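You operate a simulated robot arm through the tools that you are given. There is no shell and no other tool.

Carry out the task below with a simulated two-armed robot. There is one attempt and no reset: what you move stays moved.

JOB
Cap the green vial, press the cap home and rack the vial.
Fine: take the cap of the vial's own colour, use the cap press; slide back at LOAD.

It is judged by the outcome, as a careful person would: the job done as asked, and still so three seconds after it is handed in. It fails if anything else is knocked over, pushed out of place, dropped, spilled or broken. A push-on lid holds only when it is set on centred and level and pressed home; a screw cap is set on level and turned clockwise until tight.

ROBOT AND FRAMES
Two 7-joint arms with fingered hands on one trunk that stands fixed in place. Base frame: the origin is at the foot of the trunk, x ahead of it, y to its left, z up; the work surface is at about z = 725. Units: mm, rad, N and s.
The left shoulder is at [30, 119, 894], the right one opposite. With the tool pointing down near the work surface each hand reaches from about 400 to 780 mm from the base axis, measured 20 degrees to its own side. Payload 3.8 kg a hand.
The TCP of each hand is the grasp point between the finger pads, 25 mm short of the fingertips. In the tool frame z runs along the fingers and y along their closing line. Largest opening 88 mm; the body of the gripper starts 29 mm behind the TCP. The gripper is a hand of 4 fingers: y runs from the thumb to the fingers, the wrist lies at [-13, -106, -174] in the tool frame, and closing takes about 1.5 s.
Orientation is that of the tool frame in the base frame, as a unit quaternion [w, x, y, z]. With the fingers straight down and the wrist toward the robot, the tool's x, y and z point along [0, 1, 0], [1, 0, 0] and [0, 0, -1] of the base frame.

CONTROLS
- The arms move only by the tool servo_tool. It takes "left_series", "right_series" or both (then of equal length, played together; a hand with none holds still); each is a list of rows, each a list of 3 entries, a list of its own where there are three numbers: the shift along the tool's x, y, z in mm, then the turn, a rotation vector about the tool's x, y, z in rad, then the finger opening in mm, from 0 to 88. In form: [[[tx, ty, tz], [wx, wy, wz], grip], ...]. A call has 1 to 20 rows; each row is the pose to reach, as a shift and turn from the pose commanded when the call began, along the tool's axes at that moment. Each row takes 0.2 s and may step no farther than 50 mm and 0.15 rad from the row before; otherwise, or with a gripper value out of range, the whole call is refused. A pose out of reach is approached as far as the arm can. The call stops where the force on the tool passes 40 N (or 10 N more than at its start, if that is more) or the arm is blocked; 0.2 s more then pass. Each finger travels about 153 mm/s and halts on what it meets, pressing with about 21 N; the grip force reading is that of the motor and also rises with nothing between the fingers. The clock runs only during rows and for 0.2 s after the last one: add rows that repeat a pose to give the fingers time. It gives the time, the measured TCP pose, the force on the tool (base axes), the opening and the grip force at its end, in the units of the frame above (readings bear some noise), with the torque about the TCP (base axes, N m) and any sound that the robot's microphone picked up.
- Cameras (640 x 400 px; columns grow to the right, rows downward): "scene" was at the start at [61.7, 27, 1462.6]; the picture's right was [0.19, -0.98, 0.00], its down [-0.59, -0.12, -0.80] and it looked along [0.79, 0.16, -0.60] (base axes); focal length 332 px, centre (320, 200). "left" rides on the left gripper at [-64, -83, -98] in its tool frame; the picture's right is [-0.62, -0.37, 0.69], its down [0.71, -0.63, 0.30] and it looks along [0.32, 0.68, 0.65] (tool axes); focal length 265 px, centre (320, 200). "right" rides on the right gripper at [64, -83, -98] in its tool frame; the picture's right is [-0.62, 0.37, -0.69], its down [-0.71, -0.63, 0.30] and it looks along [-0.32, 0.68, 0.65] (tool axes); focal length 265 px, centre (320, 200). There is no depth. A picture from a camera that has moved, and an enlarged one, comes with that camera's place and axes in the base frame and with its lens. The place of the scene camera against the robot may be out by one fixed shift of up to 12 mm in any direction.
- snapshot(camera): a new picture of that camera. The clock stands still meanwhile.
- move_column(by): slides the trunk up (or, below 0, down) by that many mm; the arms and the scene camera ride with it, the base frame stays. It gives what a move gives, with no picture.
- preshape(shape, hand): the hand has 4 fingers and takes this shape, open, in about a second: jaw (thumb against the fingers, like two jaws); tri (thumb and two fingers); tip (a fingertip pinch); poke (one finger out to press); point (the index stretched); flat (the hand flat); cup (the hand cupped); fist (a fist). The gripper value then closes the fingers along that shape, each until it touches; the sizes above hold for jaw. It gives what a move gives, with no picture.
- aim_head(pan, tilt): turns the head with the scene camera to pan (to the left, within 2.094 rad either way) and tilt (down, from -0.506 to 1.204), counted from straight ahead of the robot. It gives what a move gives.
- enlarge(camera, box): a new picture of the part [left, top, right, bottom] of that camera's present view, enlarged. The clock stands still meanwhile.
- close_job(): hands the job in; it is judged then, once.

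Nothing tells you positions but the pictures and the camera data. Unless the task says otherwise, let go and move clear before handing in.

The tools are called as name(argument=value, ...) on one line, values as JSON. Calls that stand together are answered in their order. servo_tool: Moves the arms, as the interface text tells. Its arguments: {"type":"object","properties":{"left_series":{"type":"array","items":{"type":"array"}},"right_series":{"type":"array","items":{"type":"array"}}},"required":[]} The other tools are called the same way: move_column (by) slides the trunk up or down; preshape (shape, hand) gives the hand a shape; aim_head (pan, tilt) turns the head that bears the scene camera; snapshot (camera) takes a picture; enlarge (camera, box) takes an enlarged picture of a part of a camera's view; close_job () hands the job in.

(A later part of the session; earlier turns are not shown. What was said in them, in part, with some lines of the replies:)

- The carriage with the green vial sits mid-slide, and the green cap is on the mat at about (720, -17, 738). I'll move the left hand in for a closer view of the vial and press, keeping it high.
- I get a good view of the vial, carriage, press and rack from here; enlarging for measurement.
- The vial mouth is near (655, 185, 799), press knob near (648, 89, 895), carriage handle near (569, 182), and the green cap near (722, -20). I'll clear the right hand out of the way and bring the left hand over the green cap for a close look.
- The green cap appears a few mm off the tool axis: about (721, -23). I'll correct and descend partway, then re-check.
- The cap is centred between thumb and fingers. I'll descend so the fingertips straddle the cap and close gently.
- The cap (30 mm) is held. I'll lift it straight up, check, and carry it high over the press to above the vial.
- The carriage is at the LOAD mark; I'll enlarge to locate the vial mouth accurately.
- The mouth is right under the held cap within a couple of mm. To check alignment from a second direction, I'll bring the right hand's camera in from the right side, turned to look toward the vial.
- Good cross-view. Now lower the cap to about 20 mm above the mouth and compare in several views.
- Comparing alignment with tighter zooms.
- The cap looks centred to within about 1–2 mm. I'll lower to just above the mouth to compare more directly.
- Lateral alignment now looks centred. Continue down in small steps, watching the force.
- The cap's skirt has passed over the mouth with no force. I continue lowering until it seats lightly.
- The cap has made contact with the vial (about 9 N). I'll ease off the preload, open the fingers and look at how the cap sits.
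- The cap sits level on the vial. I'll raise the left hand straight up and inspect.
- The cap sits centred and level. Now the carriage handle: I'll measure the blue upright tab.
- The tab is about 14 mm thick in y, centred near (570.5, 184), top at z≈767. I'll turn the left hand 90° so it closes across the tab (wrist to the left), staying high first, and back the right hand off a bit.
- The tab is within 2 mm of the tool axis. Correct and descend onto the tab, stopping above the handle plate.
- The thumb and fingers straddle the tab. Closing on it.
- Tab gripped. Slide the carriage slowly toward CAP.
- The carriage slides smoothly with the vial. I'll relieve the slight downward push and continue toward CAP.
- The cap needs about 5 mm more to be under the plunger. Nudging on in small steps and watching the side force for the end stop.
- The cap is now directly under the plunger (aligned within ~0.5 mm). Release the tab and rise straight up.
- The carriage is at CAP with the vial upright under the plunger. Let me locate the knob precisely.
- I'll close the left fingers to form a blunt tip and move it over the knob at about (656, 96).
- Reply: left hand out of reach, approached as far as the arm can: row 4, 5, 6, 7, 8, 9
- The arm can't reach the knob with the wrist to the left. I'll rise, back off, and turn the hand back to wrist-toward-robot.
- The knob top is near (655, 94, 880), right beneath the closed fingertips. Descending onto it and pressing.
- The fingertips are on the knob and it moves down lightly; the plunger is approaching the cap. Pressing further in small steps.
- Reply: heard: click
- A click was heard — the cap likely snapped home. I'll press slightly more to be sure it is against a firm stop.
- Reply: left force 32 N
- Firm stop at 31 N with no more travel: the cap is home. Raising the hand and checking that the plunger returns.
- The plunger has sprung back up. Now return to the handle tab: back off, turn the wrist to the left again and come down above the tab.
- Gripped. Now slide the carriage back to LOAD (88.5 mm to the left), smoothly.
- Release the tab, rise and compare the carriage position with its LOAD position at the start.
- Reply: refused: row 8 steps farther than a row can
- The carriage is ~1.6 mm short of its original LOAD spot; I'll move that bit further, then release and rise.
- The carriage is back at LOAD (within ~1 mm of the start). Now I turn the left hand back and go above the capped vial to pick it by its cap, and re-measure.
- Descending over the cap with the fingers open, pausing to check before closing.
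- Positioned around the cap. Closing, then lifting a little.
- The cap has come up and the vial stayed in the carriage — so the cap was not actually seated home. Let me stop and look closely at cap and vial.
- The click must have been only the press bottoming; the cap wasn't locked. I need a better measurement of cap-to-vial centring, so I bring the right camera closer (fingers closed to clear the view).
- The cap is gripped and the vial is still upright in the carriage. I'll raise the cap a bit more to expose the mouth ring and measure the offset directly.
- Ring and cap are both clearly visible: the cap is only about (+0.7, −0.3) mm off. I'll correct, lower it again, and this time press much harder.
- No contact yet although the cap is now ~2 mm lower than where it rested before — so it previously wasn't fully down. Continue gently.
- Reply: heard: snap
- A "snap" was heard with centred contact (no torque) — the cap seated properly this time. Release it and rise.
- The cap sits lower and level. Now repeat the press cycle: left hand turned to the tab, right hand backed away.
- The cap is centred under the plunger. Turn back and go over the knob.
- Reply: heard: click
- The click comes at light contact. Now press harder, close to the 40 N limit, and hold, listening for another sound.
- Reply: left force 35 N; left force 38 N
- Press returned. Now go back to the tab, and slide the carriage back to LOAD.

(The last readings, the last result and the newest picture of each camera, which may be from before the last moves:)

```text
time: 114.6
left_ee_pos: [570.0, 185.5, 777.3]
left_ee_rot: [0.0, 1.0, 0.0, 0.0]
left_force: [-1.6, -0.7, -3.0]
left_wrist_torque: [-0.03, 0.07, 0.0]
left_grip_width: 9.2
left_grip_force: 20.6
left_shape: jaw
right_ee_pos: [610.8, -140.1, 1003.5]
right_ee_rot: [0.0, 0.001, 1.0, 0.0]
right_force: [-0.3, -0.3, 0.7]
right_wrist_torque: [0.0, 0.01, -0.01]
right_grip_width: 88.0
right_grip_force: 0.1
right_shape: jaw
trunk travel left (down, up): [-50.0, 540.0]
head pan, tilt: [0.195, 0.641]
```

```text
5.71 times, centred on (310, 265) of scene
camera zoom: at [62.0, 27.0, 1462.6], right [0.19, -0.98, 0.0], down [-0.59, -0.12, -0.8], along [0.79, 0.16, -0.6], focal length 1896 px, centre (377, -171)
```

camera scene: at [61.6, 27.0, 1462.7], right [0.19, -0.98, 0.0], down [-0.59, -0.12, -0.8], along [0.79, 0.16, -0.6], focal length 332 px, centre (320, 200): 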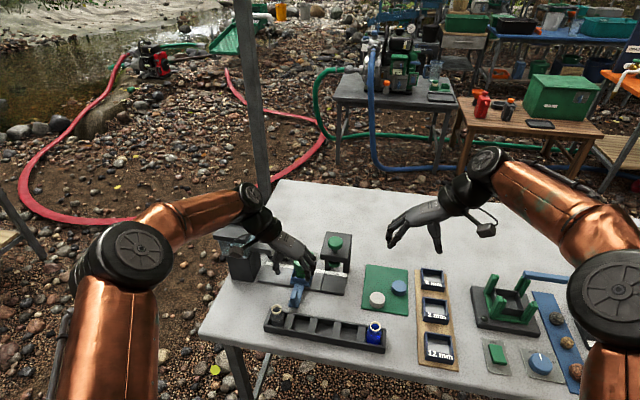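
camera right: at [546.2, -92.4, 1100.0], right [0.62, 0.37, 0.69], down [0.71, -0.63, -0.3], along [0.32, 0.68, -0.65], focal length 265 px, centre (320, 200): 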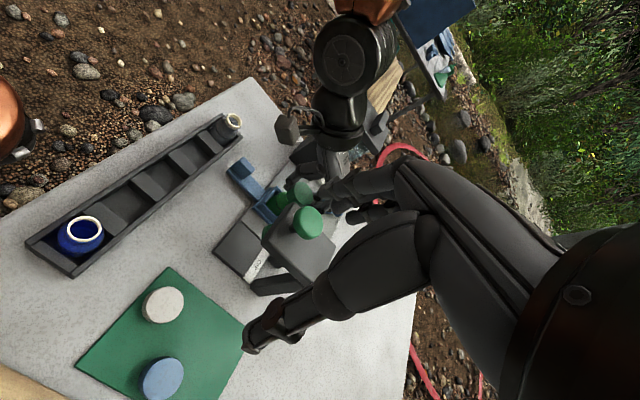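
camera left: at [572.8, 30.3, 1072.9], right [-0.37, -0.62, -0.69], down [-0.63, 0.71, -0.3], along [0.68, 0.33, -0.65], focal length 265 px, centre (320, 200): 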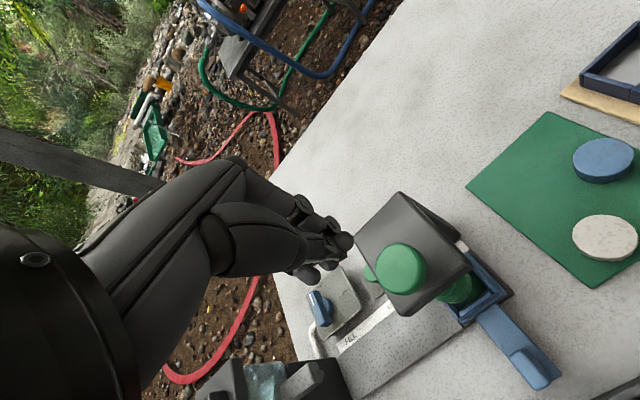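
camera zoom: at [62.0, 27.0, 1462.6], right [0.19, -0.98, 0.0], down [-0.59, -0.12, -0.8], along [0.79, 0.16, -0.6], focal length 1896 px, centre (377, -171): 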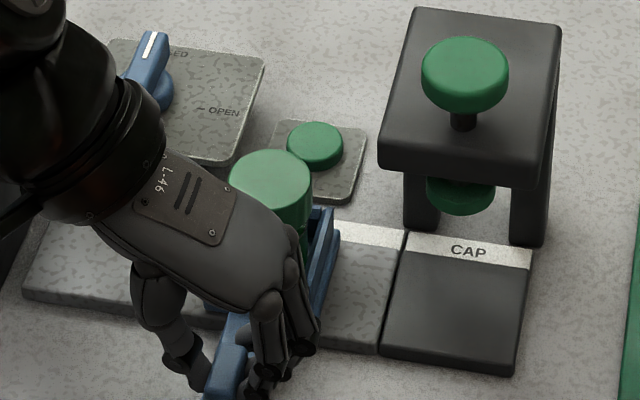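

The carriage is back exactly at the original LOAD spot. Release, rise, and turn back toward the vial.

servo_tool(left_series=[[[0, 0, 0], [0, 0, 0], 20], [[0, 0, 0], [0, 0, 0], 35], [[0, 0, 0], [0, 0, 0], 50], [[0, 0, 0], [0, 0, 0], 50], [[0, 0, -20], [0, 0, 0], 50], [[0, 0, -60], [0, 0, 0], 50], [[0, 0, -105], [0, 0, 0], 50], [[0, 0, -150], [0, 0, 0], 50], [[0, 0, -190], [0, 0, 0], 50], [[0, 0, -190], [0, 0, 0], 50]])

servo_tool(left_series=[[[7, 0, 0], [0, 0, -0.143], 60], [[14, 0, 0], [0, 0, -0.286], 70], [[21, 0, 0], [0, 0, -0.428], 70], [[28, 0, 0], [0, 0, -0.571], 70], [[36, 0, 0], [0, 0, -0.714], 70], [[44, 0, 0], [0, 0, -0.857], 70], [[52, 0, 0], [0, 0, -1.0], 70], [[60, 1, 0], [0, 0, -1.142], 70], [[68, 1, 0], [0, 0, -1.285], 70], [[77, 1.5, 0], [0, 0, -1.428], 70], [[84.5, 1.7, 4], [0, 0, -1.571], 70], [[84.5, 1.7, 4], [0, 0, -1.571], 70]])

enlarge(camera="left", box=[380, 220, 580, 400])

enlarge(camera="scene", box=[270, 230, 350, 300])

```text
time: 116.8
left_ee_pos: [573.2, 186.3, 967.1]
left_ee_rot: [0.0, 1.0, 0.0, -0.001]
left_force: [0.4, 0.5, 0.5]
left_wrist_torque: [0.01, -0.01, -0.01]
left_grip_width: 49.5
left_grip_force: 0.1
left_shape: jaw
right_ee_pos: [609.6, -138.6, 1001.3]
right_ee_rot: [0.0, -0.001, 1.0, 0.0]
right_force: [-0.6, -0.5, 0.2]
right_wrist_torque: [0.01, 0.01, 0.01]
right_grip_width: 87.7
right_grip_force: 0.1
right_shape: jaw
trunk travel left (down, up): [-50.0, 540.0]
head pan, tilt: [0.195, 0.641]
```

```text
time: 119.4
left_ee_pos: [655.1, 186.6, 962.9]
left_ee_rot: [0.0, 0.707, 0.707, 0.0]
left_force: [0.2, 0.4, -0.1]
left_wrist_torque: [0.0, 0.0, -0.01]
left_grip_width: 69.5
left_grip_force: 0.1
left_shape: jaw
right_ee_pos: [610.3, -138.5, 1001.9]
right_ee_rot: [0.0, 0.0, 1.0, 0.0]
right_force: [-0.3, 0.3, -0.6]
right_wrist_torque: [0.01, -0.03, 0.0]
right_grip_width: 88.2
right_grip_force: 0.1
right_shape: jaw
trunk travel left (down, up): [-50.0, 540.0]
head pan, tilt: [0.195, 0.641]
```

```text
2.22 times, centred on (480, 310) of left
camera zoom: at [571.9, 121.4, 1061.8], right [-0.37, -0.62, -0.69], down [-0.63, 0.71, -0.3], along [0.68, 0.33, -0.65], focal length 590 px, centre (-36, -44)
```

zoom: 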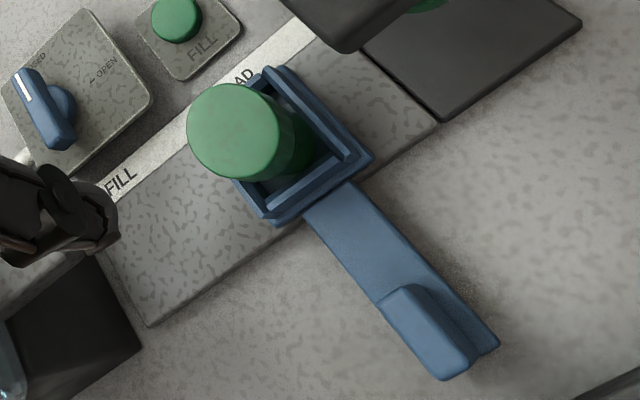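

```text
5.71 times, centred on (310, 265) of scene
camera zoom: at [61.8, 27.2, 1462.6], right [0.19, -0.98, 0.0], down [-0.59, -0.12, -0.8], along [0.79, 0.16, -0.6], focal length 1896 px, centre (377, -171)
```

zoom: 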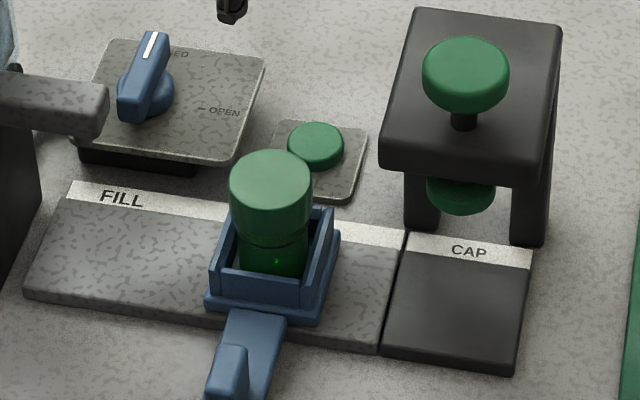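

Carriage and capped vial look right. Descend around the cap again and grip.

servo_tool(left_series=[[[-1.8, -0.7, 40], [0, 0, 0], 66], [[-1.8, -0.7, 80], [0, 0, 0], 66], [[-1.8, -0.7, 115], [0, 0, 0], 64], [[-1.8, -0.7, 140], [0, 0, 0], 62], [[-1.8, -0.7, 153], [0, 0, 0], 60], [[-1.8, -0.7, 158.5], [0, 0, 0], 60], [[-1.8, -0.7, 158.5], [0, 0, 0], 60]])

servo_tool(left_series=[[[0, 0, 0], [0, 0, 0], 45], [[0, 0, 0], [0, 0, 0], 30], [[0, 0, 0], [0, 0, 0], 10], [[0, 0, 0], [0, 0, 0], 10], [[0, 0, 0], [0, 0, 0], 10], [[0, 0, 0], [0, 0, 0], 10], [[0, 0, 0], [0, 0, 0], 10]])

servo_tool(left_series=[[[0, 0, -1], [0, 0, 0], 10], [[0, 0, -2], [0, 0, 0], 10], [[0, 0, -2], [0, 0, 0], 10]])

enlarge(camera="scene", box=[285, 240, 325, 280])

```text
time: 121.0
left_ee_pos: [654.1, 182.6, 804.6]
left_ee_rot: [-0.001, 0.707, 0.707, 0.0]
left_force: [0.8, -0.4, 0.8]
left_wrist_torque: [-0.02, 0.02, -0.03]
left_grip_width: 60.5
left_grip_force: 0.1
left_shape: jaw
right_ee_pos: [609.7, -139.7, 1001.0]
right_ee_rot: [0.0, 0.001, 1.0, 0.0]
right_force: [0.1, -0.3, 0.4]
right_wrist_torque: [0.04, 0.01, 0.01]
right_grip_width: 87.8
right_grip_force: 0.0
right_shape: jaw
trunk travel left (down, up): [-50.0, 540.0]
head pan, tilt: [0.195, 0.641]
```

```text
time: 122.6
left_ee_pos: [654.6, 184.4, 805.5]
left_ee_rot: [0.0, 0.707, 0.707, 0.0]
left_force: [-0.6, 0.1, -1.1]
left_wrist_torque: [-0.01, 0.0, 0.01]
left_grip_width: 30.4
left_grip_force: 20.8
left_shape: jaw
right_ee_pos: [610.8, -139.4, 1000.7]
right_ee_rot: [0.0, 0.0, 1.0, 0.0]
right_force: [-0.3, -0.2, -0.1]
right_wrist_torque: [0.0, -0.02, 0.0]
right_grip_width: 87.8
right_grip_force: 0.0
right_shape: jaw
trunk travel left (down, up): [-50.0, 540.0]
head pan, tilt: [0.195, 0.641]
```

```text
time: 123.4
left_ee_pos: [653.9, 183.4, 806.7]
left_ee_rot: [0.0, 0.707, 0.707, 0.0]
left_force: [-1.0, -0.8, -0.8]
left_wrist_torque: [0.03, 0.02, 0.01]
left_grip_width: 30.2
left_grip_force: 20.6
left_shape: jaw
right_ee_pos: [611.4, -140.4, 1002.0]
right_ee_rot: [0.0, 0.0, 1.0, 0.0]
right_force: [-0.5, -0.2, 0.2]
right_wrist_torque: [0.03, -0.01, 0.01]
right_grip_width: 87.8
right_grip_force: 0.1
right_shape: jaw
trunk travel left (down, up): [-50.0, 540.0]
head pan, tilt: [0.195, 0.641]
```

```text
10.00 times, centred on (305, 260) of scene
camera zoom: at [62.0, 26.9, 1462.6], right [0.19, -0.98, 0.0], down [-0.59, -0.12, -0.8], along [0.79, 0.16, -0.6], focal length 3318 px, centre (470, -400)
```

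zoom: 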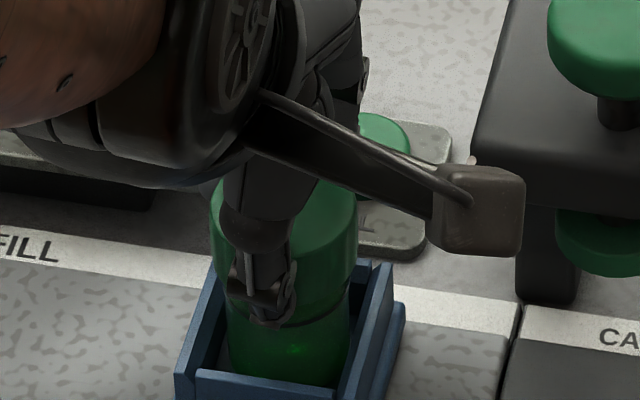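

servo_tool(left_series=[[[0, 0, -2], [0, 0, 0], 10], [[0, 0, -5], [0, 0, 0], 10], [[0, 0, -8], [0, 0, 0], 10], [[0, 0, -8], [0, 0, 0], 10]])

enlarge(camera="scene", box=[285, 240, 325, 280])

enlarge(camera="left", box=[290, 190, 440, 310])

```text
time: 124.4
left_ee_pos: [653.3, 183.4, 814.8]
left_ee_rot: [0.0, 0.707, 0.707, 0.0]
left_force: [0.2, -0.4, -0.8]
left_wrist_torque: [-0.01, 0.01, -0.01]
left_grip_width: 30.5
left_grip_force: 20.7
left_shape: jaw
right_ee_pos: [611.0, -139.5, 1002.4]
right_ee_rot: [-0.001, 0.0, 1.0, 0.0]
right_force: [-0.4, 0.1, 1.1]
right_wrist_torque: [0.0, -0.04, -0.03]
right_grip_width: 87.6
right_grip_force: 0.0
right_shape: jaw
trunk travel left (down, up): [-50.0, 540.0]
head pan, tilt: [0.195, 0.641]
```

```text
10.00 times, centred on (305, 260) of scene
camera zoom: at [62.0, 26.9, 1462.6], right [0.19, -0.98, 0.0], down [-0.59, -0.12, -0.8], along [0.79, 0.16, -0.6], focal length 3318 px, centre (470, -400)
```

zoom: 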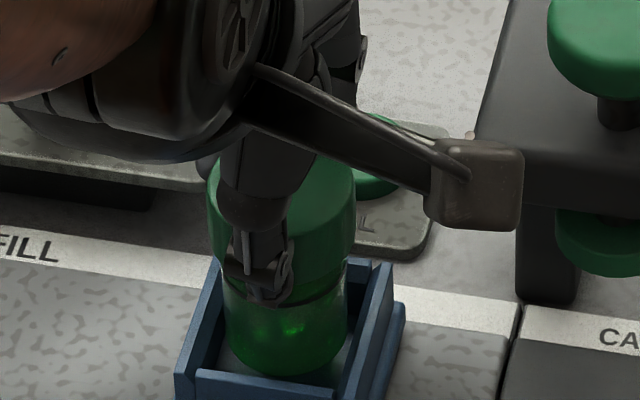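

```text
3.33 times, centred on (365, 250) of left
camera zoom: at [571.0, 119.7, 913.2], right [-0.37, -0.62, -0.69], down [-0.63, 0.71, -0.3], along [0.68, 0.32, -0.65], focal length 885 px, centre (170, 33)
```

zoom: 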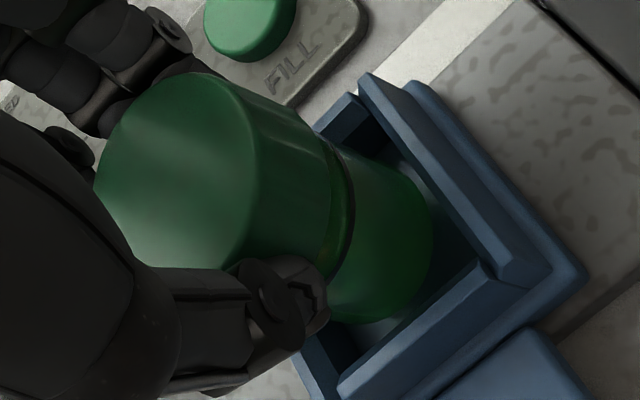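

The vial now lifts together with its cap — the cap holds. I'll lift it clear, and carry it over the rack's middle empty slot (about (508, 93)).

servo_tool(left_series=[[[0, 0, -20], [0, 0, 0], 10], [[0, 0, -45], [0, 0, 0], 10], [[0, 0, -70], [0, 0, 0], 10], [[0, 0, -95], [0, 0, 0], 10], [[0, -25, -95], [0, 0, 0], 10], [[0, -50, -95], [0, 0, 0], 10], [[0, -75, -95], [0, 0, 0], 10], [[-20, -95, -95], [0, 0, 0], 10], [[-45, -115, -95], [0, 0, 0], 10], [[-70, -135, -95], [0, 0, 0], 10], [[-90, -146, -95], [0, 0, 0], 10], [[-90, -146, -95], [0, 0, 0], 10]])

snapshot(camera="left")

enlarge(camera="scene", box=[240, 230, 400, 370])

snapshot(camera="right")

```text
time: 127.0
left_ee_pos: [508.9, 93.6, 909.6]
left_ee_rot: [0.0, 0.707, 0.707, 0.0]
left_force: [0.2, -0.9, -0.1]
left_wrist_torque: [0.0, 0.0, -0.03]
left_grip_width: 30.1
left_grip_force: 20.4
left_shape: jaw
right_ee_pos: [610.5, -138.6, 1001.5]
right_ee_rot: [-0.001, 0.0, 1.0, 0.0]
right_force: [0.2, 0.0, -0.4]
right_wrist_torque: [-0.01, 0.01, -0.01]
right_grip_width: 88.0
right_grip_force: 0.1
right_shape: jaw
trunk travel left (down, up): [-50.0, 540.0]
head pan, tilt: [0.195, 0.641]
```

```text
taken
camera left: at [425.3, 28.9, 1007.9], right [-0.37, -0.62, -0.69], down [-0.63, 0.71, -0.3], along [0.68, 0.33, -0.65], focal length 265 px, centre (320, 200)
```

left: 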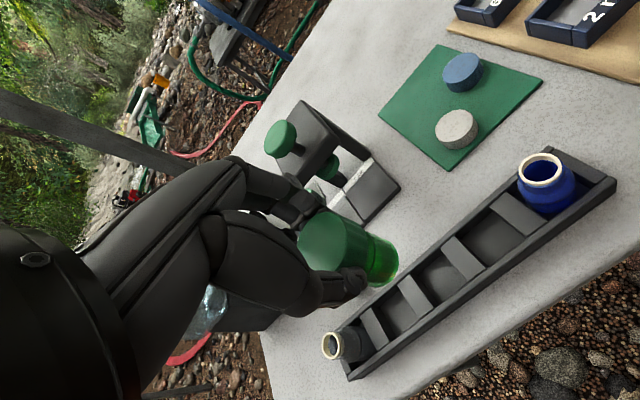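

```text
2.86 times, centred on (320, 300) of scene
camera zoom: at [62.0, 27.1, 1462.6], right [0.19, -0.98, 0.0], down [-0.59, -0.12, -0.8], along [0.79, 0.16, -0.6], focal length 948 px, centre (320, -86)
```

zoom: 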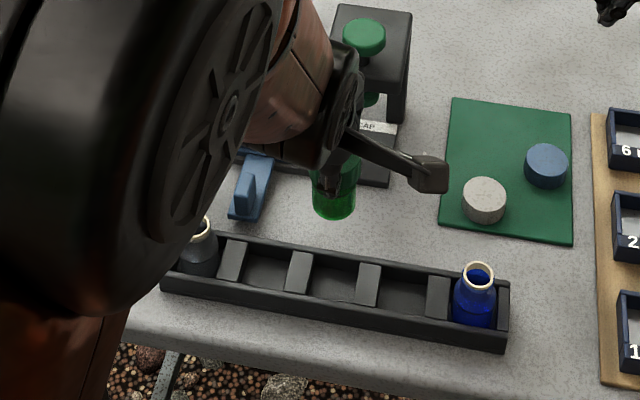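

```text
taken
camera right: at [546.6, -223.0, 1100.5], right [0.62, 0.37, 0.69], down [0.71, -0.63, -0.3], along [0.32, 0.68, -0.65], focal length 265 px, centre (320, 200)
```

right: 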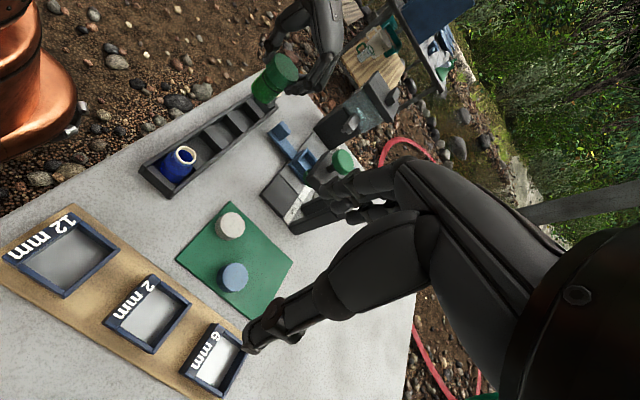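

Carriage is at LOAD and empty; the vial hangs above the rack. I'll measure the slot from the left and right cameras.

enlarge(camera="left", box=[320, 140, 620, 390])

enlarge(camera="right", box=[130, 40, 330, 210])

enlarge(camera="scene", box=[260, 280, 400, 370])

```text
1.60 times, centred on (470, 265) of left
camera zoom: at [425.3, 28.9, 1007.9], right [-0.37, -0.62, -0.69], down [-0.63, 0.71, -0.3], along [0.68, 0.33, -0.65], focal length 425 px, centre (80, 96)
```

zoom: 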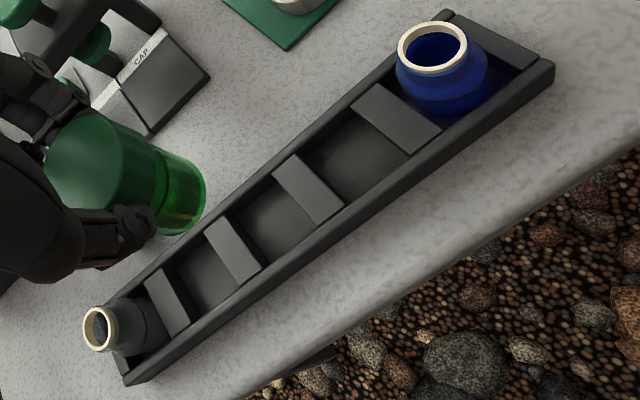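

```text
2.35 times, centred on (230, 125) of right
camera zoom: at [546.6, -223.0, 1100.5], right [0.62, 0.37, 0.69], down [0.71, -0.63, -0.3], along [0.32, 0.68, -0.65], focal length 624 px, centre (532, 376)
```

zoom: 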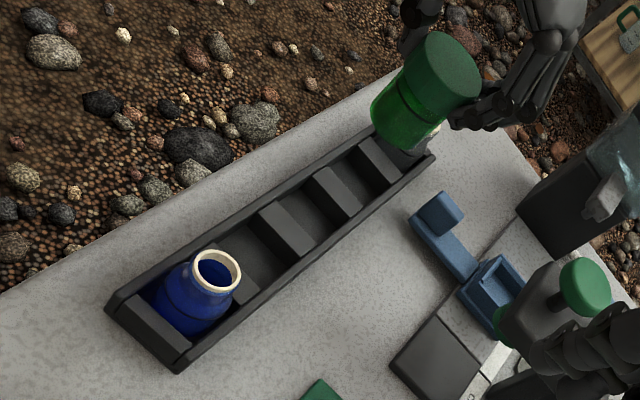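

```text
4.44 times, centred on (330, 325) of scene
camera zoom: at [62.0, 27.1, 1462.6], right [0.19, -0.98, 0.0], down [-0.59, -0.12, -0.8], along [0.79, 0.16, -0.6], focal length 1475 px, centre (276, -356)
```

zoom: 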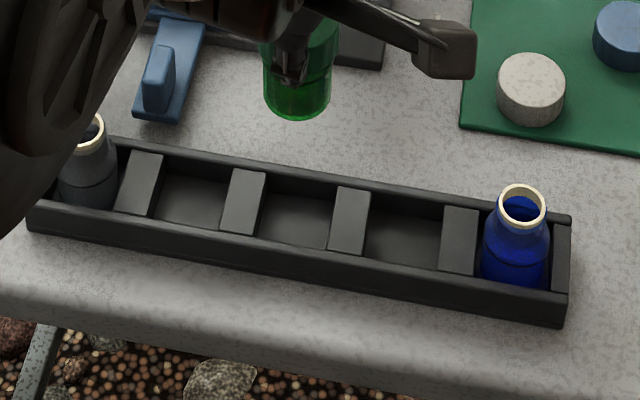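

Slot 3 centre is about (508, 92). Lower to just above the rack and check alignment.

servo_tool(left_series=[[[-1, 0, 25], [0, 0, 0], 10], [[-1, 0, 50], [0, 0, 0], 10], [[-1, 0, 65], [0, 0, 0], 10], [[-1, 0, 73], [0, 0, 0], 10], [[-1, 0, 73], [0, 0, 0], 10]])

enlarge(camera="left", box=[300, 180, 500, 340])

enlarge(camera="right", box=[190, 60, 310, 160])

enlarge(camera="scene", box=[290, 280, 360, 350])

```text
time: 128.2
left_ee_pos: [509.6, 91.9, 837.2]
left_ee_rot: [0.001, 0.707, 0.707, 0.0]
left_force: [0.2, -0.3, -0.7]
left_wrist_torque: [-0.05, -0.02, -0.04]
left_grip_width: 30.2
left_grip_force: 20.6
left_shape: jaw
right_ee_pos: [610.4, -139.0, 1002.2]
right_ee_rot: [0.0, 0.0, 1.0, 0.001]
right_force: [-0.5, -0.3, -0.1]
right_wrist_torque: [-0.02, 0.01, -0.01]
right_grip_width: 87.8
right_grip_force: 0.1
right_shape: jaw
trunk travel left (down, up): [-50.0, 540.0]
head pan, tilt: [0.195, 0.641]
```

```text
2.50 times, centred on (400, 260) of left
camera zoom: at [425.4, 27.4, 935.2], right [-0.37, -0.62, -0.69], down [-0.63, 0.71, -0.3], along [0.68, 0.32, -0.65], focal length 664 px, centre (120, 50)
```

zoom: 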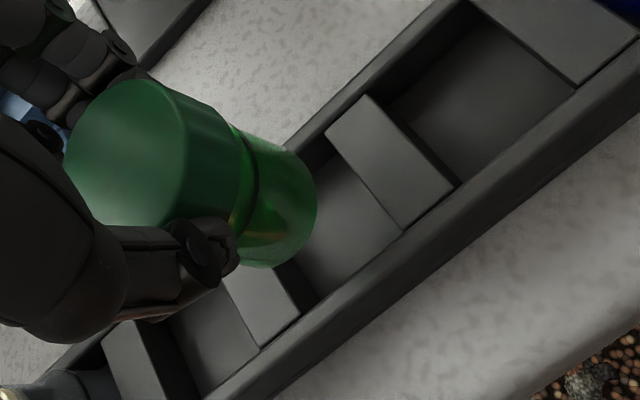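

```text
4.00 times, centred on (250, 110) of right
camera zoom: at [546.5, -223.2, 1100.5], right [0.62, 0.37, 0.69], down [0.71, -0.63, -0.3], along [0.32, 0.68, -0.65], focal length 1062 px, centre (600, 560)
```

zoom: 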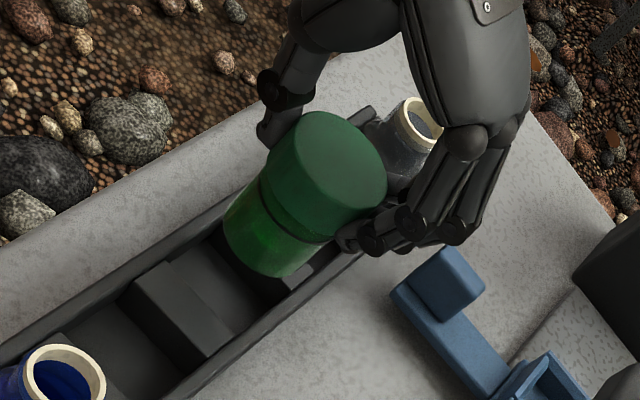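

```text
5.71 times, centred on (325, 315) of scene
camera zoom: at [61.9, 26.9, 1462.6], right [0.19, -0.98, 0.0], down [-0.59, -0.12, -0.8], along [0.79, 0.16, -0.6], focal length 1896 px, centre (291, -457)
```

zoom: 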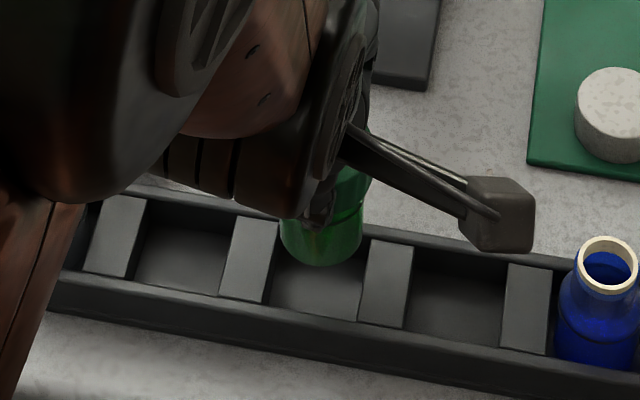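

enlarge(camera="right", box=[200, 85, 280, 155])

enlarge(camera="left", box=[350, 190, 450, 310])

```text
5.71 times, centred on (240, 120) of right
camera zoom: at [546.5, -223.2, 1100.5], right [0.62, 0.37, 0.69], down [0.71, -0.63, -0.3], along [0.32, 0.68, -0.65], focal length 1517 px, centre (777, 657)
```

zoom: 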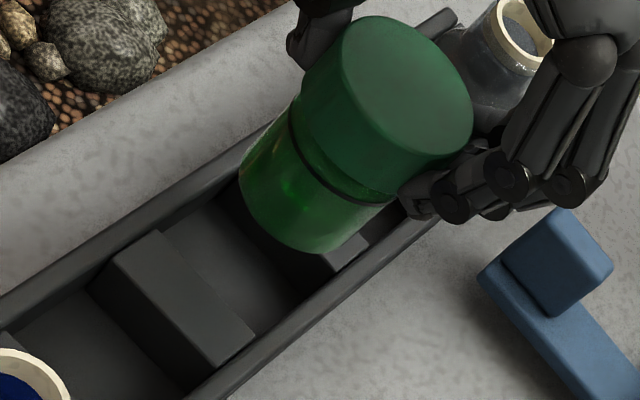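

```text
3.33 times, centred on (400, 250) of left
camera zoom: at [425.4, 27.4, 935.2], right [-0.37, -0.62, -0.69], down [-0.63, 0.71, -0.3], along [0.68, 0.32, -0.65], focal length 885 px, centre (53, 33)
```

zoom: 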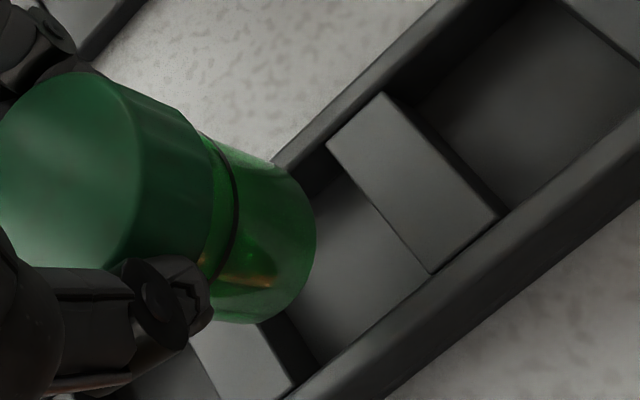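

The x alignment is right; y needs about +1 mm. Correct and lower into the slot.

servo_tool(left_series=[[[1, 0, 3], [0, 0, 0], 10], [[1, 0, 10], [0, 0, 0], 10], [[1, 0, 17], [0, 0, 0], 10], [[1, 0, 22], [0, 0, 0], 10], [[1, 0, 22], [0, 0, 0], 10]])

enlarge(camera="scene", box=[290, 280, 360, 350])

enlarge(camera="right", box=[200, 85, 280, 155])

```text
time: 129.4
left_ee_pos: [509.0, 93.0, 814.5]
left_ee_rot: [0.0, 0.707, 0.707, 0.0]
left_force: [-0.6, -0.2, -0.1]
left_wrist_torque: [-0.01, 0.03, 0.01]
left_grip_width: 29.9
left_grip_force: 20.8
left_shape: jaw
right_ee_pos: [611.3, -138.4, 1002.6]
right_ee_rot: [0.0, 0.0, 1.0, 0.0]
right_force: [-0.1, 0.3, 0.1]
right_wrist_torque: [-0.01, 0.02, 0.0]
right_grip_width: 88.1
right_grip_force: 0.1
right_shape: jaw
trunk travel left (down, up): [-50.0, 540.0]
head pan, tilt: [0.195, 0.641]
```

```text
5.71 times, centred on (325, 315) of scene
camera zoom: at [61.9, 26.9, 1462.6], right [0.19, -0.98, 0.0], down [-0.59, -0.12, -0.8], along [0.79, 0.16, -0.6], focal length 1896 px, centre (291, -457)
```

zoom: 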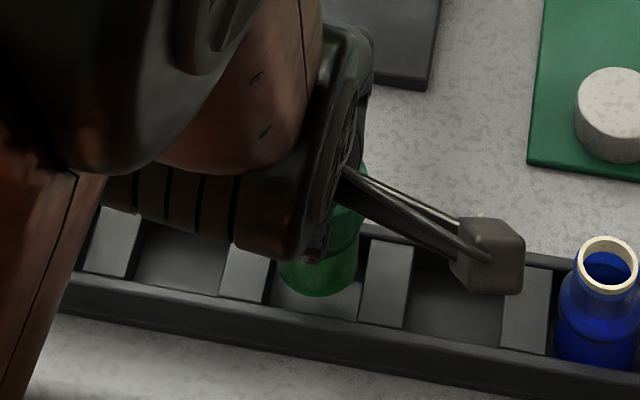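

```text
5.71 times, centred on (240, 120) of right
camera zoom: at [546.5, -223.2, 1100.5], right [0.62, 0.37, 0.69], down [0.71, -0.63, -0.3], along [0.32, 0.68, -0.65], focal length 1517 px, centre (777, 657)
```

zoom: 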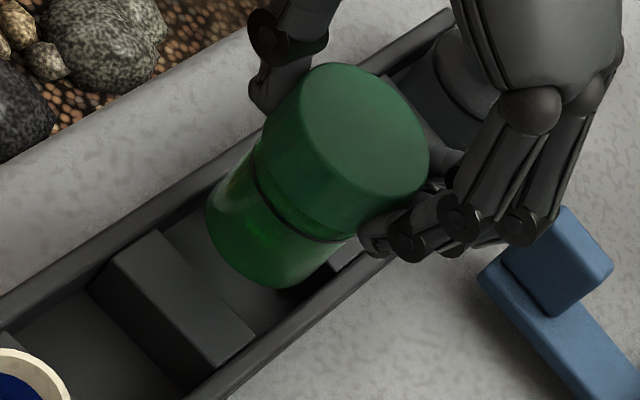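

servo_tool(left_series=[[[0, 0, 3], [0, 0, 0], 10], [[0, 0, 6], [0, 0, 0], 10], [[0, 0, 9], [0, 0, 0], 10], [[0, 0, 11], [0, 0, 0], 10], [[0, 0, 11], [0, 0, 0], 10]])

servo_tool(left_series=[[[0, 0, 1], [0, 0, 0], 10], [[0, 0, 2], [0, 0, 0], 10], [[0, 0, 2], [0, 0, 0], 10]])

enlarge(camera="right", box=[200, 85, 280, 155])

```text
time: 130.6
left_ee_pos: [507.4, 93.1, 802.9]
left_ee_rot: [-0.001, 0.707, 0.707, -0.001]
left_force: [0.3, 0.6, -1.1]
left_wrist_torque: [0.02, -0.02, 0.0]
left_grip_width: 30.2
left_grip_force: 21.1
left_shape: jaw
right_ee_pos: [611.0, -139.5, 1000.9]
right_ee_rot: [0.001, -0.001, 1.0, 0.0]
right_force: [0.2, -0.2, -0.1]
right_wrist_torque: [0.0, -0.01, -0.01]
right_grip_width: 87.9
right_grip_force: 0.1
right_shape: jaw
trunk travel left (down, up): [-50.0, 540.0]
head pan, tilt: [0.195, 0.641]
```

```text
time: 131.4
left_ee_pos: [508.3, 93.0, 801.7]
left_ee_rot: [0.0, 0.707, 0.707, 0.0]
left_force: [-0.8, 0.0, -0.5]
left_wrist_torque: [-0.03, -0.01, 0.0]
left_grip_width: 30.4
left_grip_force: 20.5
left_shape: jaw
right_ee_pos: [611.2, -139.0, 1002.1]
right_ee_rot: [-0.001, 0.0, 1.0, 0.0]
right_force: [0.2, -0.9, 0.3]
right_wrist_torque: [0.05, -0.05, 0.01]
right_grip_width: 88.1
right_grip_force: 0.0
right_shape: jaw
trunk travel left (down, up): [-50.0, 540.0]
head pan, tilt: [0.195, 0.641]
```

```text
5.71 times, centred on (240, 120) of right
camera zoom: at [546.6, -223.2, 1100.5], right [0.62, 0.37, 0.69], down [0.71, -0.63, -0.3], along [0.32, 0.68, -0.65], focal length 1517 px, centre (777, 657)
```

zoom: 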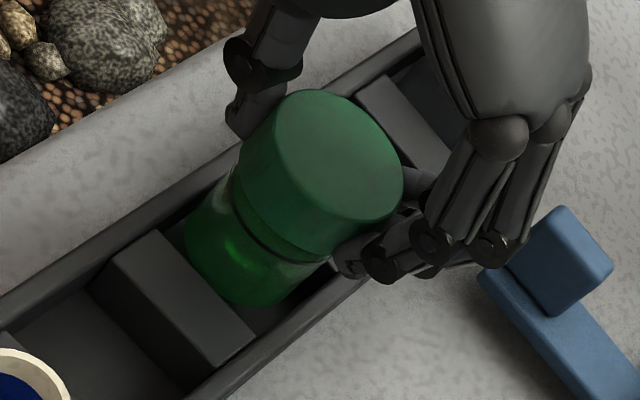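

servo_tool(left_series=[[[0, 0, 0.7], [0, 0, 0], 10], [[0, 0, 1.5], [0, 0, 0], 10], [[0, 0, 1.5], [0, 0, 0], 10]])

servo_tool(left_series=[[[0, 0, 0.7], [0, 0, 0], 10], [[0, 0, 1.5], [0, 0, 0], 10], [[0, 0, 1.5], [0, 0, 0], 10]])

servo_tool(left_series=[[[0, 0, 0.7], [0, 0, 0], 10], [[0, 0, 1.5], [0, 0, 0], 10], [[0, 0, 1.5], [0, 0, 0], 10]])

```text
time: 132.2
left_ee_pos: [507.5, 93.1, 800.3]
left_ee_rot: [0.001, 0.707, 0.707, 0.001]
left_force: [0.5, -0.3, -0.2]
left_wrist_torque: [0.02, -0.01, 0.02]
left_grip_width: 30.2
left_grip_force: 21.2
left_shape: jaw
right_ee_pos: [610.2, -138.8, 1000.7]
right_ee_rot: [0.0, 0.0, 1.0, 0.0]
right_force: [-0.1, 0.3, -0.3]
right_wrist_torque: [-0.02, -0.04, -0.01]
right_grip_width: 87.8
right_grip_force: 0.0
right_shape: jaw
trunk travel left (down, up): [-50.0, 540.0]
head pan, tilt: [0.195, 0.641]
```

```text
time: 133.0
left_ee_pos: [509.2, 92.5, 798.3]
left_ee_rot: [0.0, 0.708, 0.707, 0.0]
left_force: [-0.4, -1.5, -0.7]
left_wrist_torque: [-0.02, 0.0, -0.01]
left_grip_width: 30.3
left_grip_force: 21.0
left_shape: jaw
right_ee_pos: [610.4, -139.8, 1002.9]
right_ee_rot: [0.001, 0.0, 1.0, 0.001]
right_force: [-0.7, -0.4, 0.3]
right_wrist_torque: [0.01, 0.0, -0.03]
right_grip_width: 88.0
right_grip_force: 0.0
right_shape: jaw
trunk travel left (down, up): [-50.0, 540.0]
head pan, tilt: [0.195, 0.641]
```

```text
time: 133.8
left_ee_pos: [507.6, 91.6, 796.5]
left_ee_rot: [0.0, 0.707, 0.708, 0.0]
left_force: [0.1, -0.9, -1.0]
left_wrist_torque: [0.0, 0.03, 0.0]
left_grip_width: 30.1
left_grip_force: 20.9
left_shape: jaw
right_ee_pos: [611.2, -138.8, 1001.2]
right_ee_rot: [0.0, 0.0, 1.0, -0.001]
right_force: [-0.2, 0.7, -0.5]
right_wrist_torque: [0.01, 0.03, 0.0]
right_grip_width: 88.0
right_grip_force: 0.1
right_shape: jaw
trunk travel left (down, up): [-50.0, 540.0]
head pan, tilt: [0.195, 0.641]
```

servo_tool(left_series=[[[0, 0, 0.7], [0, 0, 0], 10], [[0, 0, 1.5], [0, 0, 0], 10], [[0, 0, 1.5], [0, 0, 0], 10]])

servo_tool(left_series=[[[0, 0, 0.7], [0, 0, 0], 10], [[0, 0, 1.5], [0, 0, 0], 10], [[0, 0, 1.5], [0, 0, 0], 10]])

enlarge(camera="right", box=[200, 85, 280, 155])

enlarge(camera="left", box=[290, 180, 460, 320])

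```text
time: 134.6
left_ee_pos: [508.0, 92.2, 795.8]
left_ee_rot: [0.0, 0.707, 0.707, 0.0]
left_force: [-0.2, -0.6, 0.1]
left_wrist_torque: [-0.01, -0.03, 0.03]
left_grip_width: 29.9
left_grip_force: 20.9
left_shape: jaw
right_ee_pos: [611.1, -139.0, 1001.1]
right_ee_rot: [0.0, 0.0, 1.0, 0.0]
right_force: [-0.2, 0.2, 0.5]
right_wrist_torque: [0.03, -0.02, 0.0]
right_grip_width: 87.7
right_grip_force: 0.1
right_shape: jaw
trunk travel left (down, up): [-50.0, 540.0]
head pan, tilt: [0.195, 0.641]
```

```text
time: 135.4
left_ee_pos: [507.0, 92.6, 795.1]
left_ee_rot: [0.0, 0.707, 0.707, 0.0]
left_force: [-0.6, 0.0, -0.3]
left_wrist_torque: [-0.01, 0.02, 0.01]
left_grip_width: 30.3
left_grip_force: 21.1
left_shape: jaw
right_ee_pos: [610.5, -140.5, 1000.8]
right_ee_rot: [-0.001, 0.0, 1.0, 0.001]
right_force: [-1.1, 0.3, 0.0]
right_wrist_torque: [0.0, -0.03, -0.02]
right_grip_width: 87.8
right_grip_force: 0.1
right_shape: jaw
trunk travel left (down, up): [-50.0, 540.0]
head pan, tilt: [0.195, 0.641]
```

```text
5.71 times, centred on (240, 120) of right
camera zoom: at [546.6, -223.2, 1100.5], right [0.62, 0.37, 0.69], down [0.71, -0.63, -0.3], along [0.32, 0.68, -0.65], focal length 1517 px, centre (777, 657)
```

zoom: 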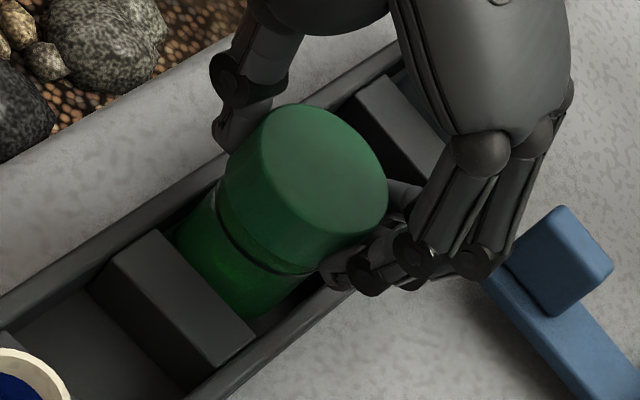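

```text
2.86 times, centred on (375, 250) of left
camera zoom: at [424.7, 29.0, 892.5], right [-0.37, -0.62, -0.69], down [-0.63, 0.71, -0.3], along [0.68, 0.32, -0.65], focal length 758 px, centre (163, 57)
```

zoom: 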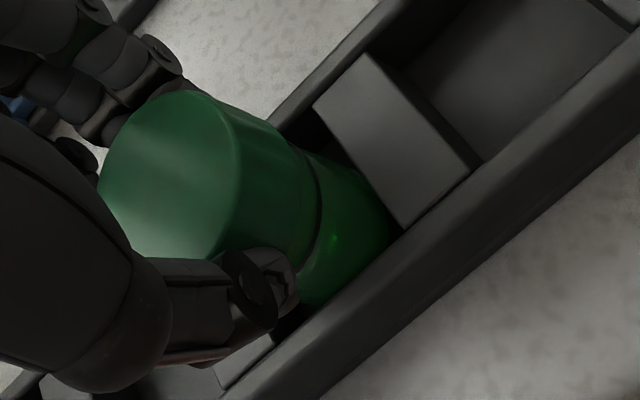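

servo_tool(left_series=[[[0, 0, 0.7], [0, 0, 0], 10], [[0, 0, 1.5], [0, 0, 0], 10], [[0, 0, 1.5], [0, 0, 0], 10]])

servo_tool(left_series=[[[0, 0, 0.7], [0, 0, 0], 10], [[0, 0, 1.5], [0, 0, 0], 10], [[0, 0, 1.5], [0, 0, 0], 10]])

servo_tool(left_series=[[[0, 0, 0.7], [0, 0, 0], 10], [[0, 0, 1.5], [0, 0, 0], 10], [[0, 0, 1.5], [0, 0, 0], 10]])

```text
time: 136.2
left_ee_pos: [508.2, 93.0, 793.1]
left_ee_rot: [0.0, 0.707, 0.707, 0.0]
left_force: [0.6, -0.3, 0.0]
left_wrist_torque: [0.01, 0.01, 0.01]
left_grip_width: 30.1
left_grip_force: 21.1
left_shape: jaw
right_ee_pos: [610.0, -139.1, 1001.6]
right_ee_rot: [0.0, -0.001, 1.0, 0.0]
right_force: [-0.3, -0.6, 1.0]
right_wrist_torque: [0.0, 0.05, 0.0]
right_grip_width: 87.8
right_grip_force: 0.2
right_shape: jaw
trunk travel left (down, up): [-50.0, 540.0]
head pan, tilt: [0.195, 0.641]
```

```text
time: 137.0
left_ee_pos: [508.9, 91.6, 791.4]
left_ee_rot: [-0.001, 0.707, 0.707, -0.001]
left_force: [-0.3, -0.7, -0.6]
left_wrist_torque: [0.0, 0.01, 0.0]
left_grip_width: 30.1
left_grip_force: 21.2
left_shape: jaw
right_ee_pos: [610.5, -139.5, 1002.1]
right_ee_rot: [0.0, 0.001, 1.0, 0.0]
right_force: [-0.5, -0.2, 0.7]
right_wrist_torque: [0.0, 0.02, 0.02]
right_grip_width: 88.1
right_grip_force: 0.1
right_shape: jaw
trunk travel left (down, up): [-50.0, 540.0]
head pan, tilt: [0.195, 0.641]
```

```text
time: 137.8
left_ee_pos: [508.0, 93.7, 790.9]
left_ee_rot: [0.001, 0.708, 0.707, 0.001]
left_force: [-1.5, 0.3, 3.8]
left_wrist_torque: [0.03, 0.0, 0.01]
left_grip_width: 30.0
left_grip_force: 21.1
left_shape: jaw
right_ee_pos: [610.2, -140.5, 1001.8]
right_ee_rot: [0.001, 0.0, 1.0, 0.0]
right_force: [-0.2, 0.5, -0.3]
right_wrist_torque: [0.02, -0.02, -0.02]
right_grip_width: 88.2
right_grip_force: 0.1
right_shape: jaw
trunk travel left (down, up): [-50.0, 540.0]
head pan, tilt: [0.195, 0.641]
```

The vial has touched the slot floor. Ease, open and rise straight up.

servo_tool(left_series=[[[0, 0, -0.7], [0, 0, 0], 10], [[0, 0, -0.7], [0, 0, 0], 38], [[0, 0, -0.7], [0, 0, 0], 50], [[0, 0, -0.7], [0, 0, 0], 60], [[0, 0, -0.7], [0, 0, 0], 60]])

enlarge(camera="right", box=[190, 70, 290, 160])

servo_tool(left_series=[[[0, 0, -8], [0, 0, 0], 64], [[0, 0, -35], [0, 0, 0], 70], [[0, 0, -75], [0, 0, 0], 70], [[0, 0, -115], [0, 0, 0], 70], [[0, 0, -150], [0, 0, 0], 70], [[0, 0, -150], [0, 0, 0], 70]])

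snapshot(camera="right")

enlarge(camera="scene", box=[240, 220, 420, 370])

snapshot(camera="left")

```text
time: 139.0
left_ee_pos: [508.8, 93.7, 789.7]
left_ee_rot: [0.0, 0.707, 0.707, 0.0]
left_force: [0.3, 0.6, -0.1]
left_wrist_torque: [0.01, -0.02, -0.01]
left_grip_width: 59.7
left_grip_force: 0.0
left_shape: jaw
right_ee_pos: [609.8, -139.4, 1001.1]
right_ee_rot: [0.0, 0.0, 1.0, 0.001]
right_force: [-0.6, 0.1, 0.1]
right_wrist_torque: [-0.01, 0.01, -0.01]
right_grip_width: 87.9
right_grip_force: 0.1
right_shape: jaw
trunk travel left (down, up): [-50.0, 540.0]
head pan, tilt: [0.195, 0.641]
```

```text
4.44 times, centred on (240, 115) of right
camera zoom: at [546.5, -223.2, 1100.5], right [0.62, 0.37, 0.69], down [0.71, -0.63, -0.3], along [0.32, 0.68, -0.65], focal length 1180 px, centre (676, 578)
```

zoom: 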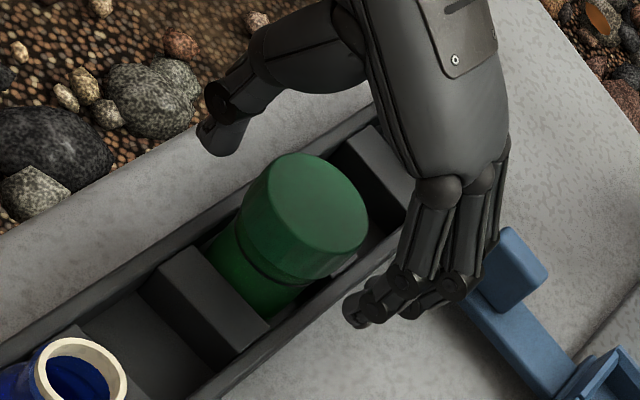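

```text
time: 140.4
left_ee_pos: [507.0, 93.6, 942.1]
left_ee_rot: [-0.001, 0.707, 0.707, -0.001]
left_force: [0.7, -0.4, -0.7]
left_wrist_torque: [0.01, -0.02, 0.0]
left_grip_width: 69.9
left_grip_force: 0.1
left_shape: jaw
right_ee_pos: [610.9, -138.4, 1000.5]
right_ee_rot: [0.0, 0.0, 1.0, -0.001]
right_force: [-0.4, 0.4, 0.0]
right_wrist_torque: [0.0, 0.01, -0.03]
right_grip_width: 87.9
right_grip_force: 0.1
right_shape: jaw
trunk travel left (down, up): [-50.0, 540.0]
head pan, tilt: [0.195, 0.641]
```

```text
taken
camera right: at [546.7, -223.2, 1100.4], right [0.62, 0.37, 0.69], down [0.71, -0.63, -0.3], along [0.32, 0.68, -0.65], focal length 265 px, centre (320, 200)
```

right: 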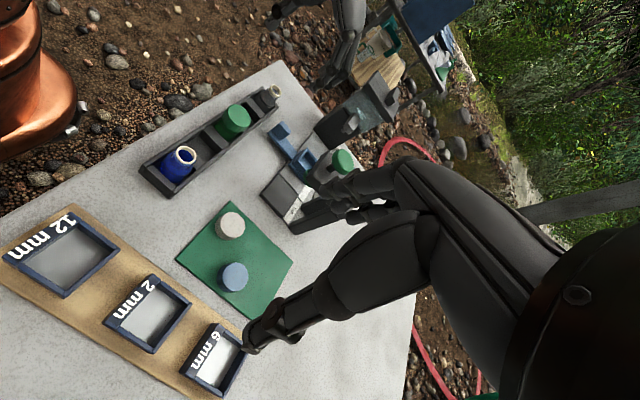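

```text
2.67 times, centred on (330, 295) of scene
camera zoom: at [62.1, 26.9, 1462.6], right [0.19, -0.98, 0.0], down [-0.59, -0.12, -0.8], along [0.79, 0.16, -0.6], focal length 885 px, centre (293, -53)
```

zoom: 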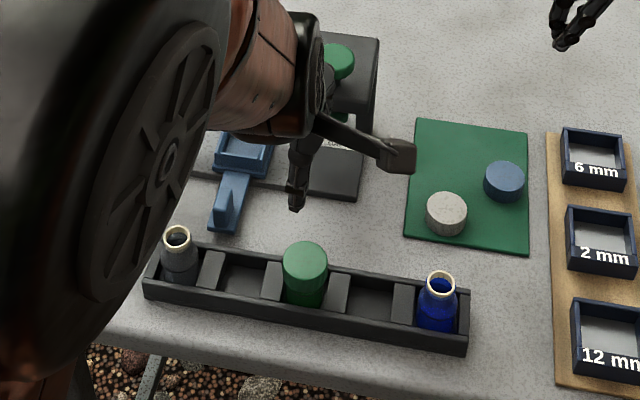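

```text
taken
camera left: at [424.4, 29.9, 1039.7], right [-0.37, -0.62, -0.69], down [-0.63, 0.71, -0.3], along [0.68, 0.32, -0.65], focal length 265 px, centre (320, 200)
```

left: 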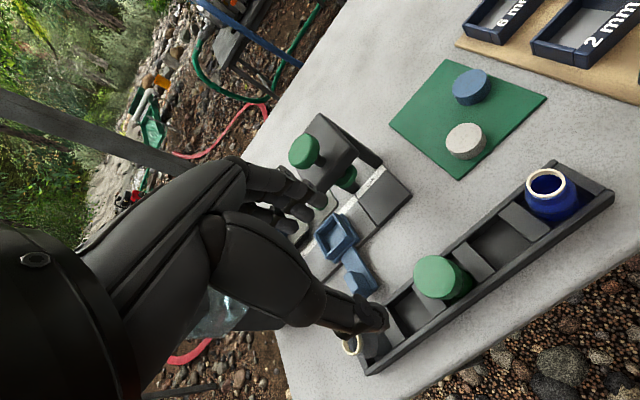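

The capped vial stands in the rack. I move the left hand well clear and check the final state.

servo_tool(left_series=[[[0, 0, -45], [0, 0, 0], 80], [[0, -3, -90], [0, 0, 0], 88], [[20, -5, -130], [0, 0, 0], 88], [[55, -7, -160], [0, 0, 0], 88], [[95, -9, -180], [0, 0, 0], 88], [[140, -11, -195], [0, 0, 0], 88], [[185, -13, -205], [0, 0, 0], 88], [[230, -15, -217], [0, 0, 0], 88], [[267, -15, -217], [0, 0, 0], 88], [[267, -15, -217], [0, 0, 0], 88]])

snapshot(camera="scene")

enlarge(camera="scene", box=[200, 200, 420, 360])

enlarge(camera="scene", box=[270, 230, 350, 300])

enlarge(camera="left", box=[340, 20, 640, 260])

```text
time: 142.6
left_ee_pos: [493.5, 359.1, 1157.5]
left_ee_rot: [0.0, 0.708, 0.707, 0.0]
left_force: [-0.2, -0.2, 1.5]
left_wrist_torque: [-0.01, -0.01, 0.04]
left_grip_width: 87.7
left_grip_force: 0.1
left_shape: jaw
right_ee_pos: [609.3, -140.2, 1000.9]
right_ee_rot: [0.0, -0.001, 1.0, 0.0]
right_force: [0.1, -0.2, 0.3]
right_wrist_torque: [-0.01, -0.01, -0.03]
right_grip_width: 87.7
right_grip_force: 0.0
right_shape: jaw
trunk travel left (down, up): [-50.0, 540.0]
head pan, tilt: [0.195, 0.641]
```

```text
taken
camera scene: at [61.6, 26.7, 1462.6], right [0.19, -0.98, 0.0], down [-0.59, -0.12, -0.8], along [0.79, 0.16, -0.6], focal length 332 px, centre (320, 200)
```

scene: 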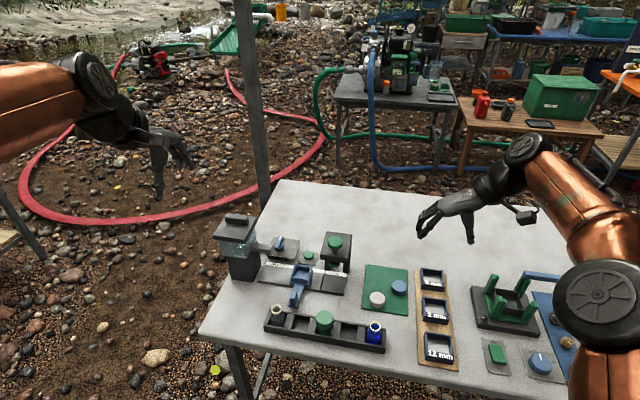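

```text
2.50 times, centred on (310, 280) of scene
camera zoom: at [61.6, 26.7, 1462.6], right [0.19, -0.98, 0.0], down [-0.59, -0.12, -0.8], along [0.79, 0.16, -0.6], focal length 830 px, centre (345, 0)
```

zoom: 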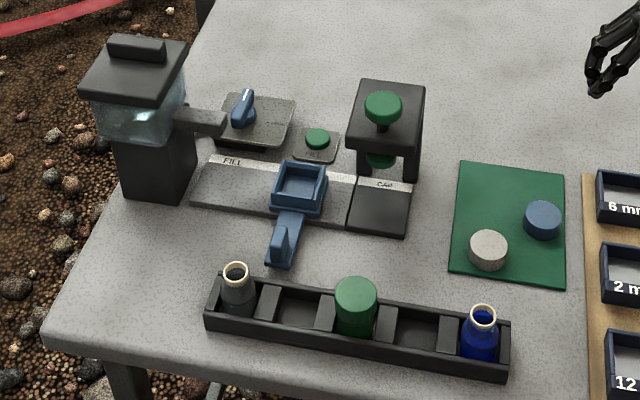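

```text
5.71 times, centred on (310, 265) of scene
camera zoom: at [61.6, 26.7, 1462.6], right [0.19, -0.98, 0.0], down [-0.59, -0.12, -0.8], along [0.79, 0.16, -0.6], focal length 1896 px, centre (377, -171)
```

zoom: 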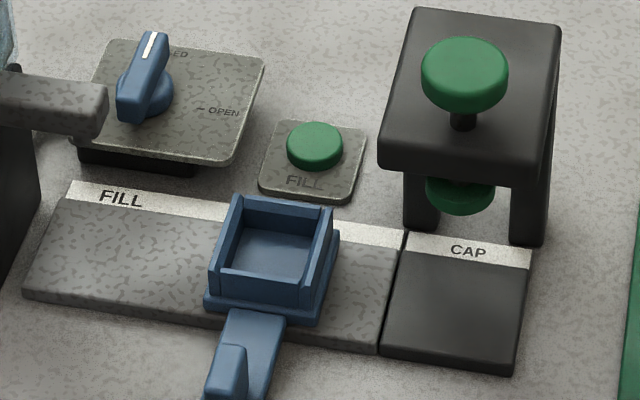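

```text
1.67 times, centred on (490, 140) of left
camera zoom: at [409.5, 295.4, 1256.4], right [-0.37, -0.62, -0.69], down [-0.63, 0.71, -0.3], along [0.68, 0.32, -0.65], focal length 442 px, centre (37, 300)
```

zoom: 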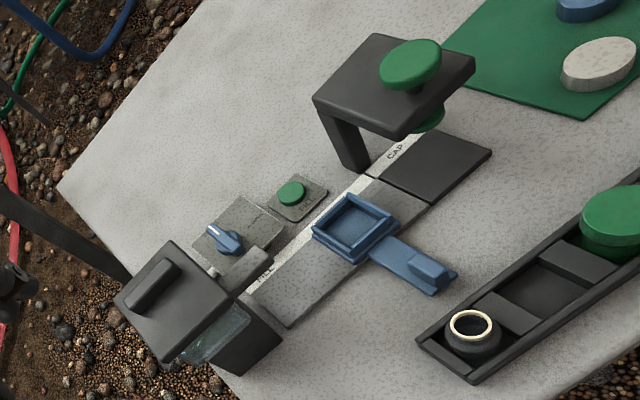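

enlarge(camera="scene", box=[300, 300, 350, 345])

enlarge(camera="right", box=[190, 70, 290, 160])

```text
8.89 times, centred on (325, 322) of scene
camera zoom: at [61.6, 26.7, 1462.6], right [0.19, -0.98, 0.0], down [-0.59, -0.12, -0.8], along [0.79, 0.16, -0.6], focal length 2950 px, centre (276, -889)
```

zoom: 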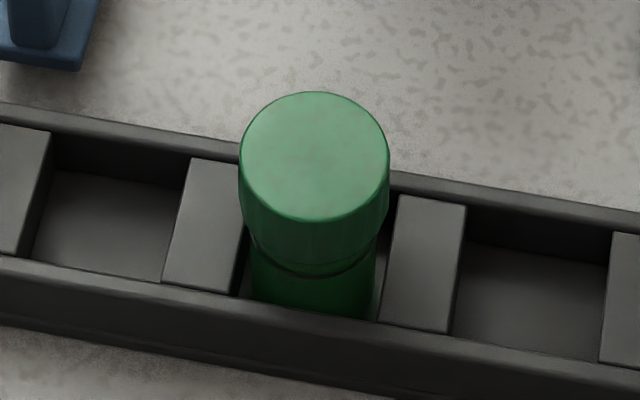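

```text
4.44 times, centred on (240, 115) of right
camera zoom: at [546.3, -223.3, 1100.6], right [0.62, 0.37, 0.69], down [0.71, -0.63, -0.3], along [0.32, 0.68, -0.65], focal length 1180 px, centre (676, 578)
```

zoom: 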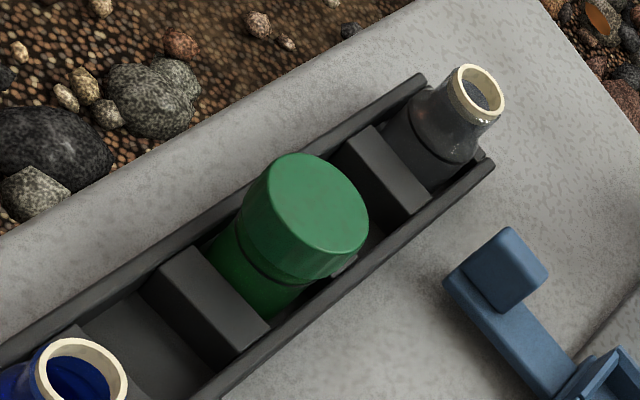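

The green vial stands upright in the rack with its green cap level and seated. The slide is back at LOAD, the press plunger is up, nothing else has moved, and both hands are clear. Handing in.

close_job()

```text
The job is handed in.
```

I capped the green vial with its own green cap, pressed it in the cap press and stood it in the middle slot of the rack. The slide is back at LOAD, and I handed the job in with both hands clear.

- **First attempt failed:** after the first press, the cap came off when I tried to lift the vial by it. I set the cap on again. This time it snapped as it went on, and I pressed it again with about 37 N on the knob.
- **Cap holding:** after the second press, the vial lifted and travelled to the rack by its cap without the cap coming off. In the last pictures the cap looks level and seated.
- **The rest of the table:** nothing else looks moved or knocked over. The slide matches its starting position, and the press has returned to its raised position.
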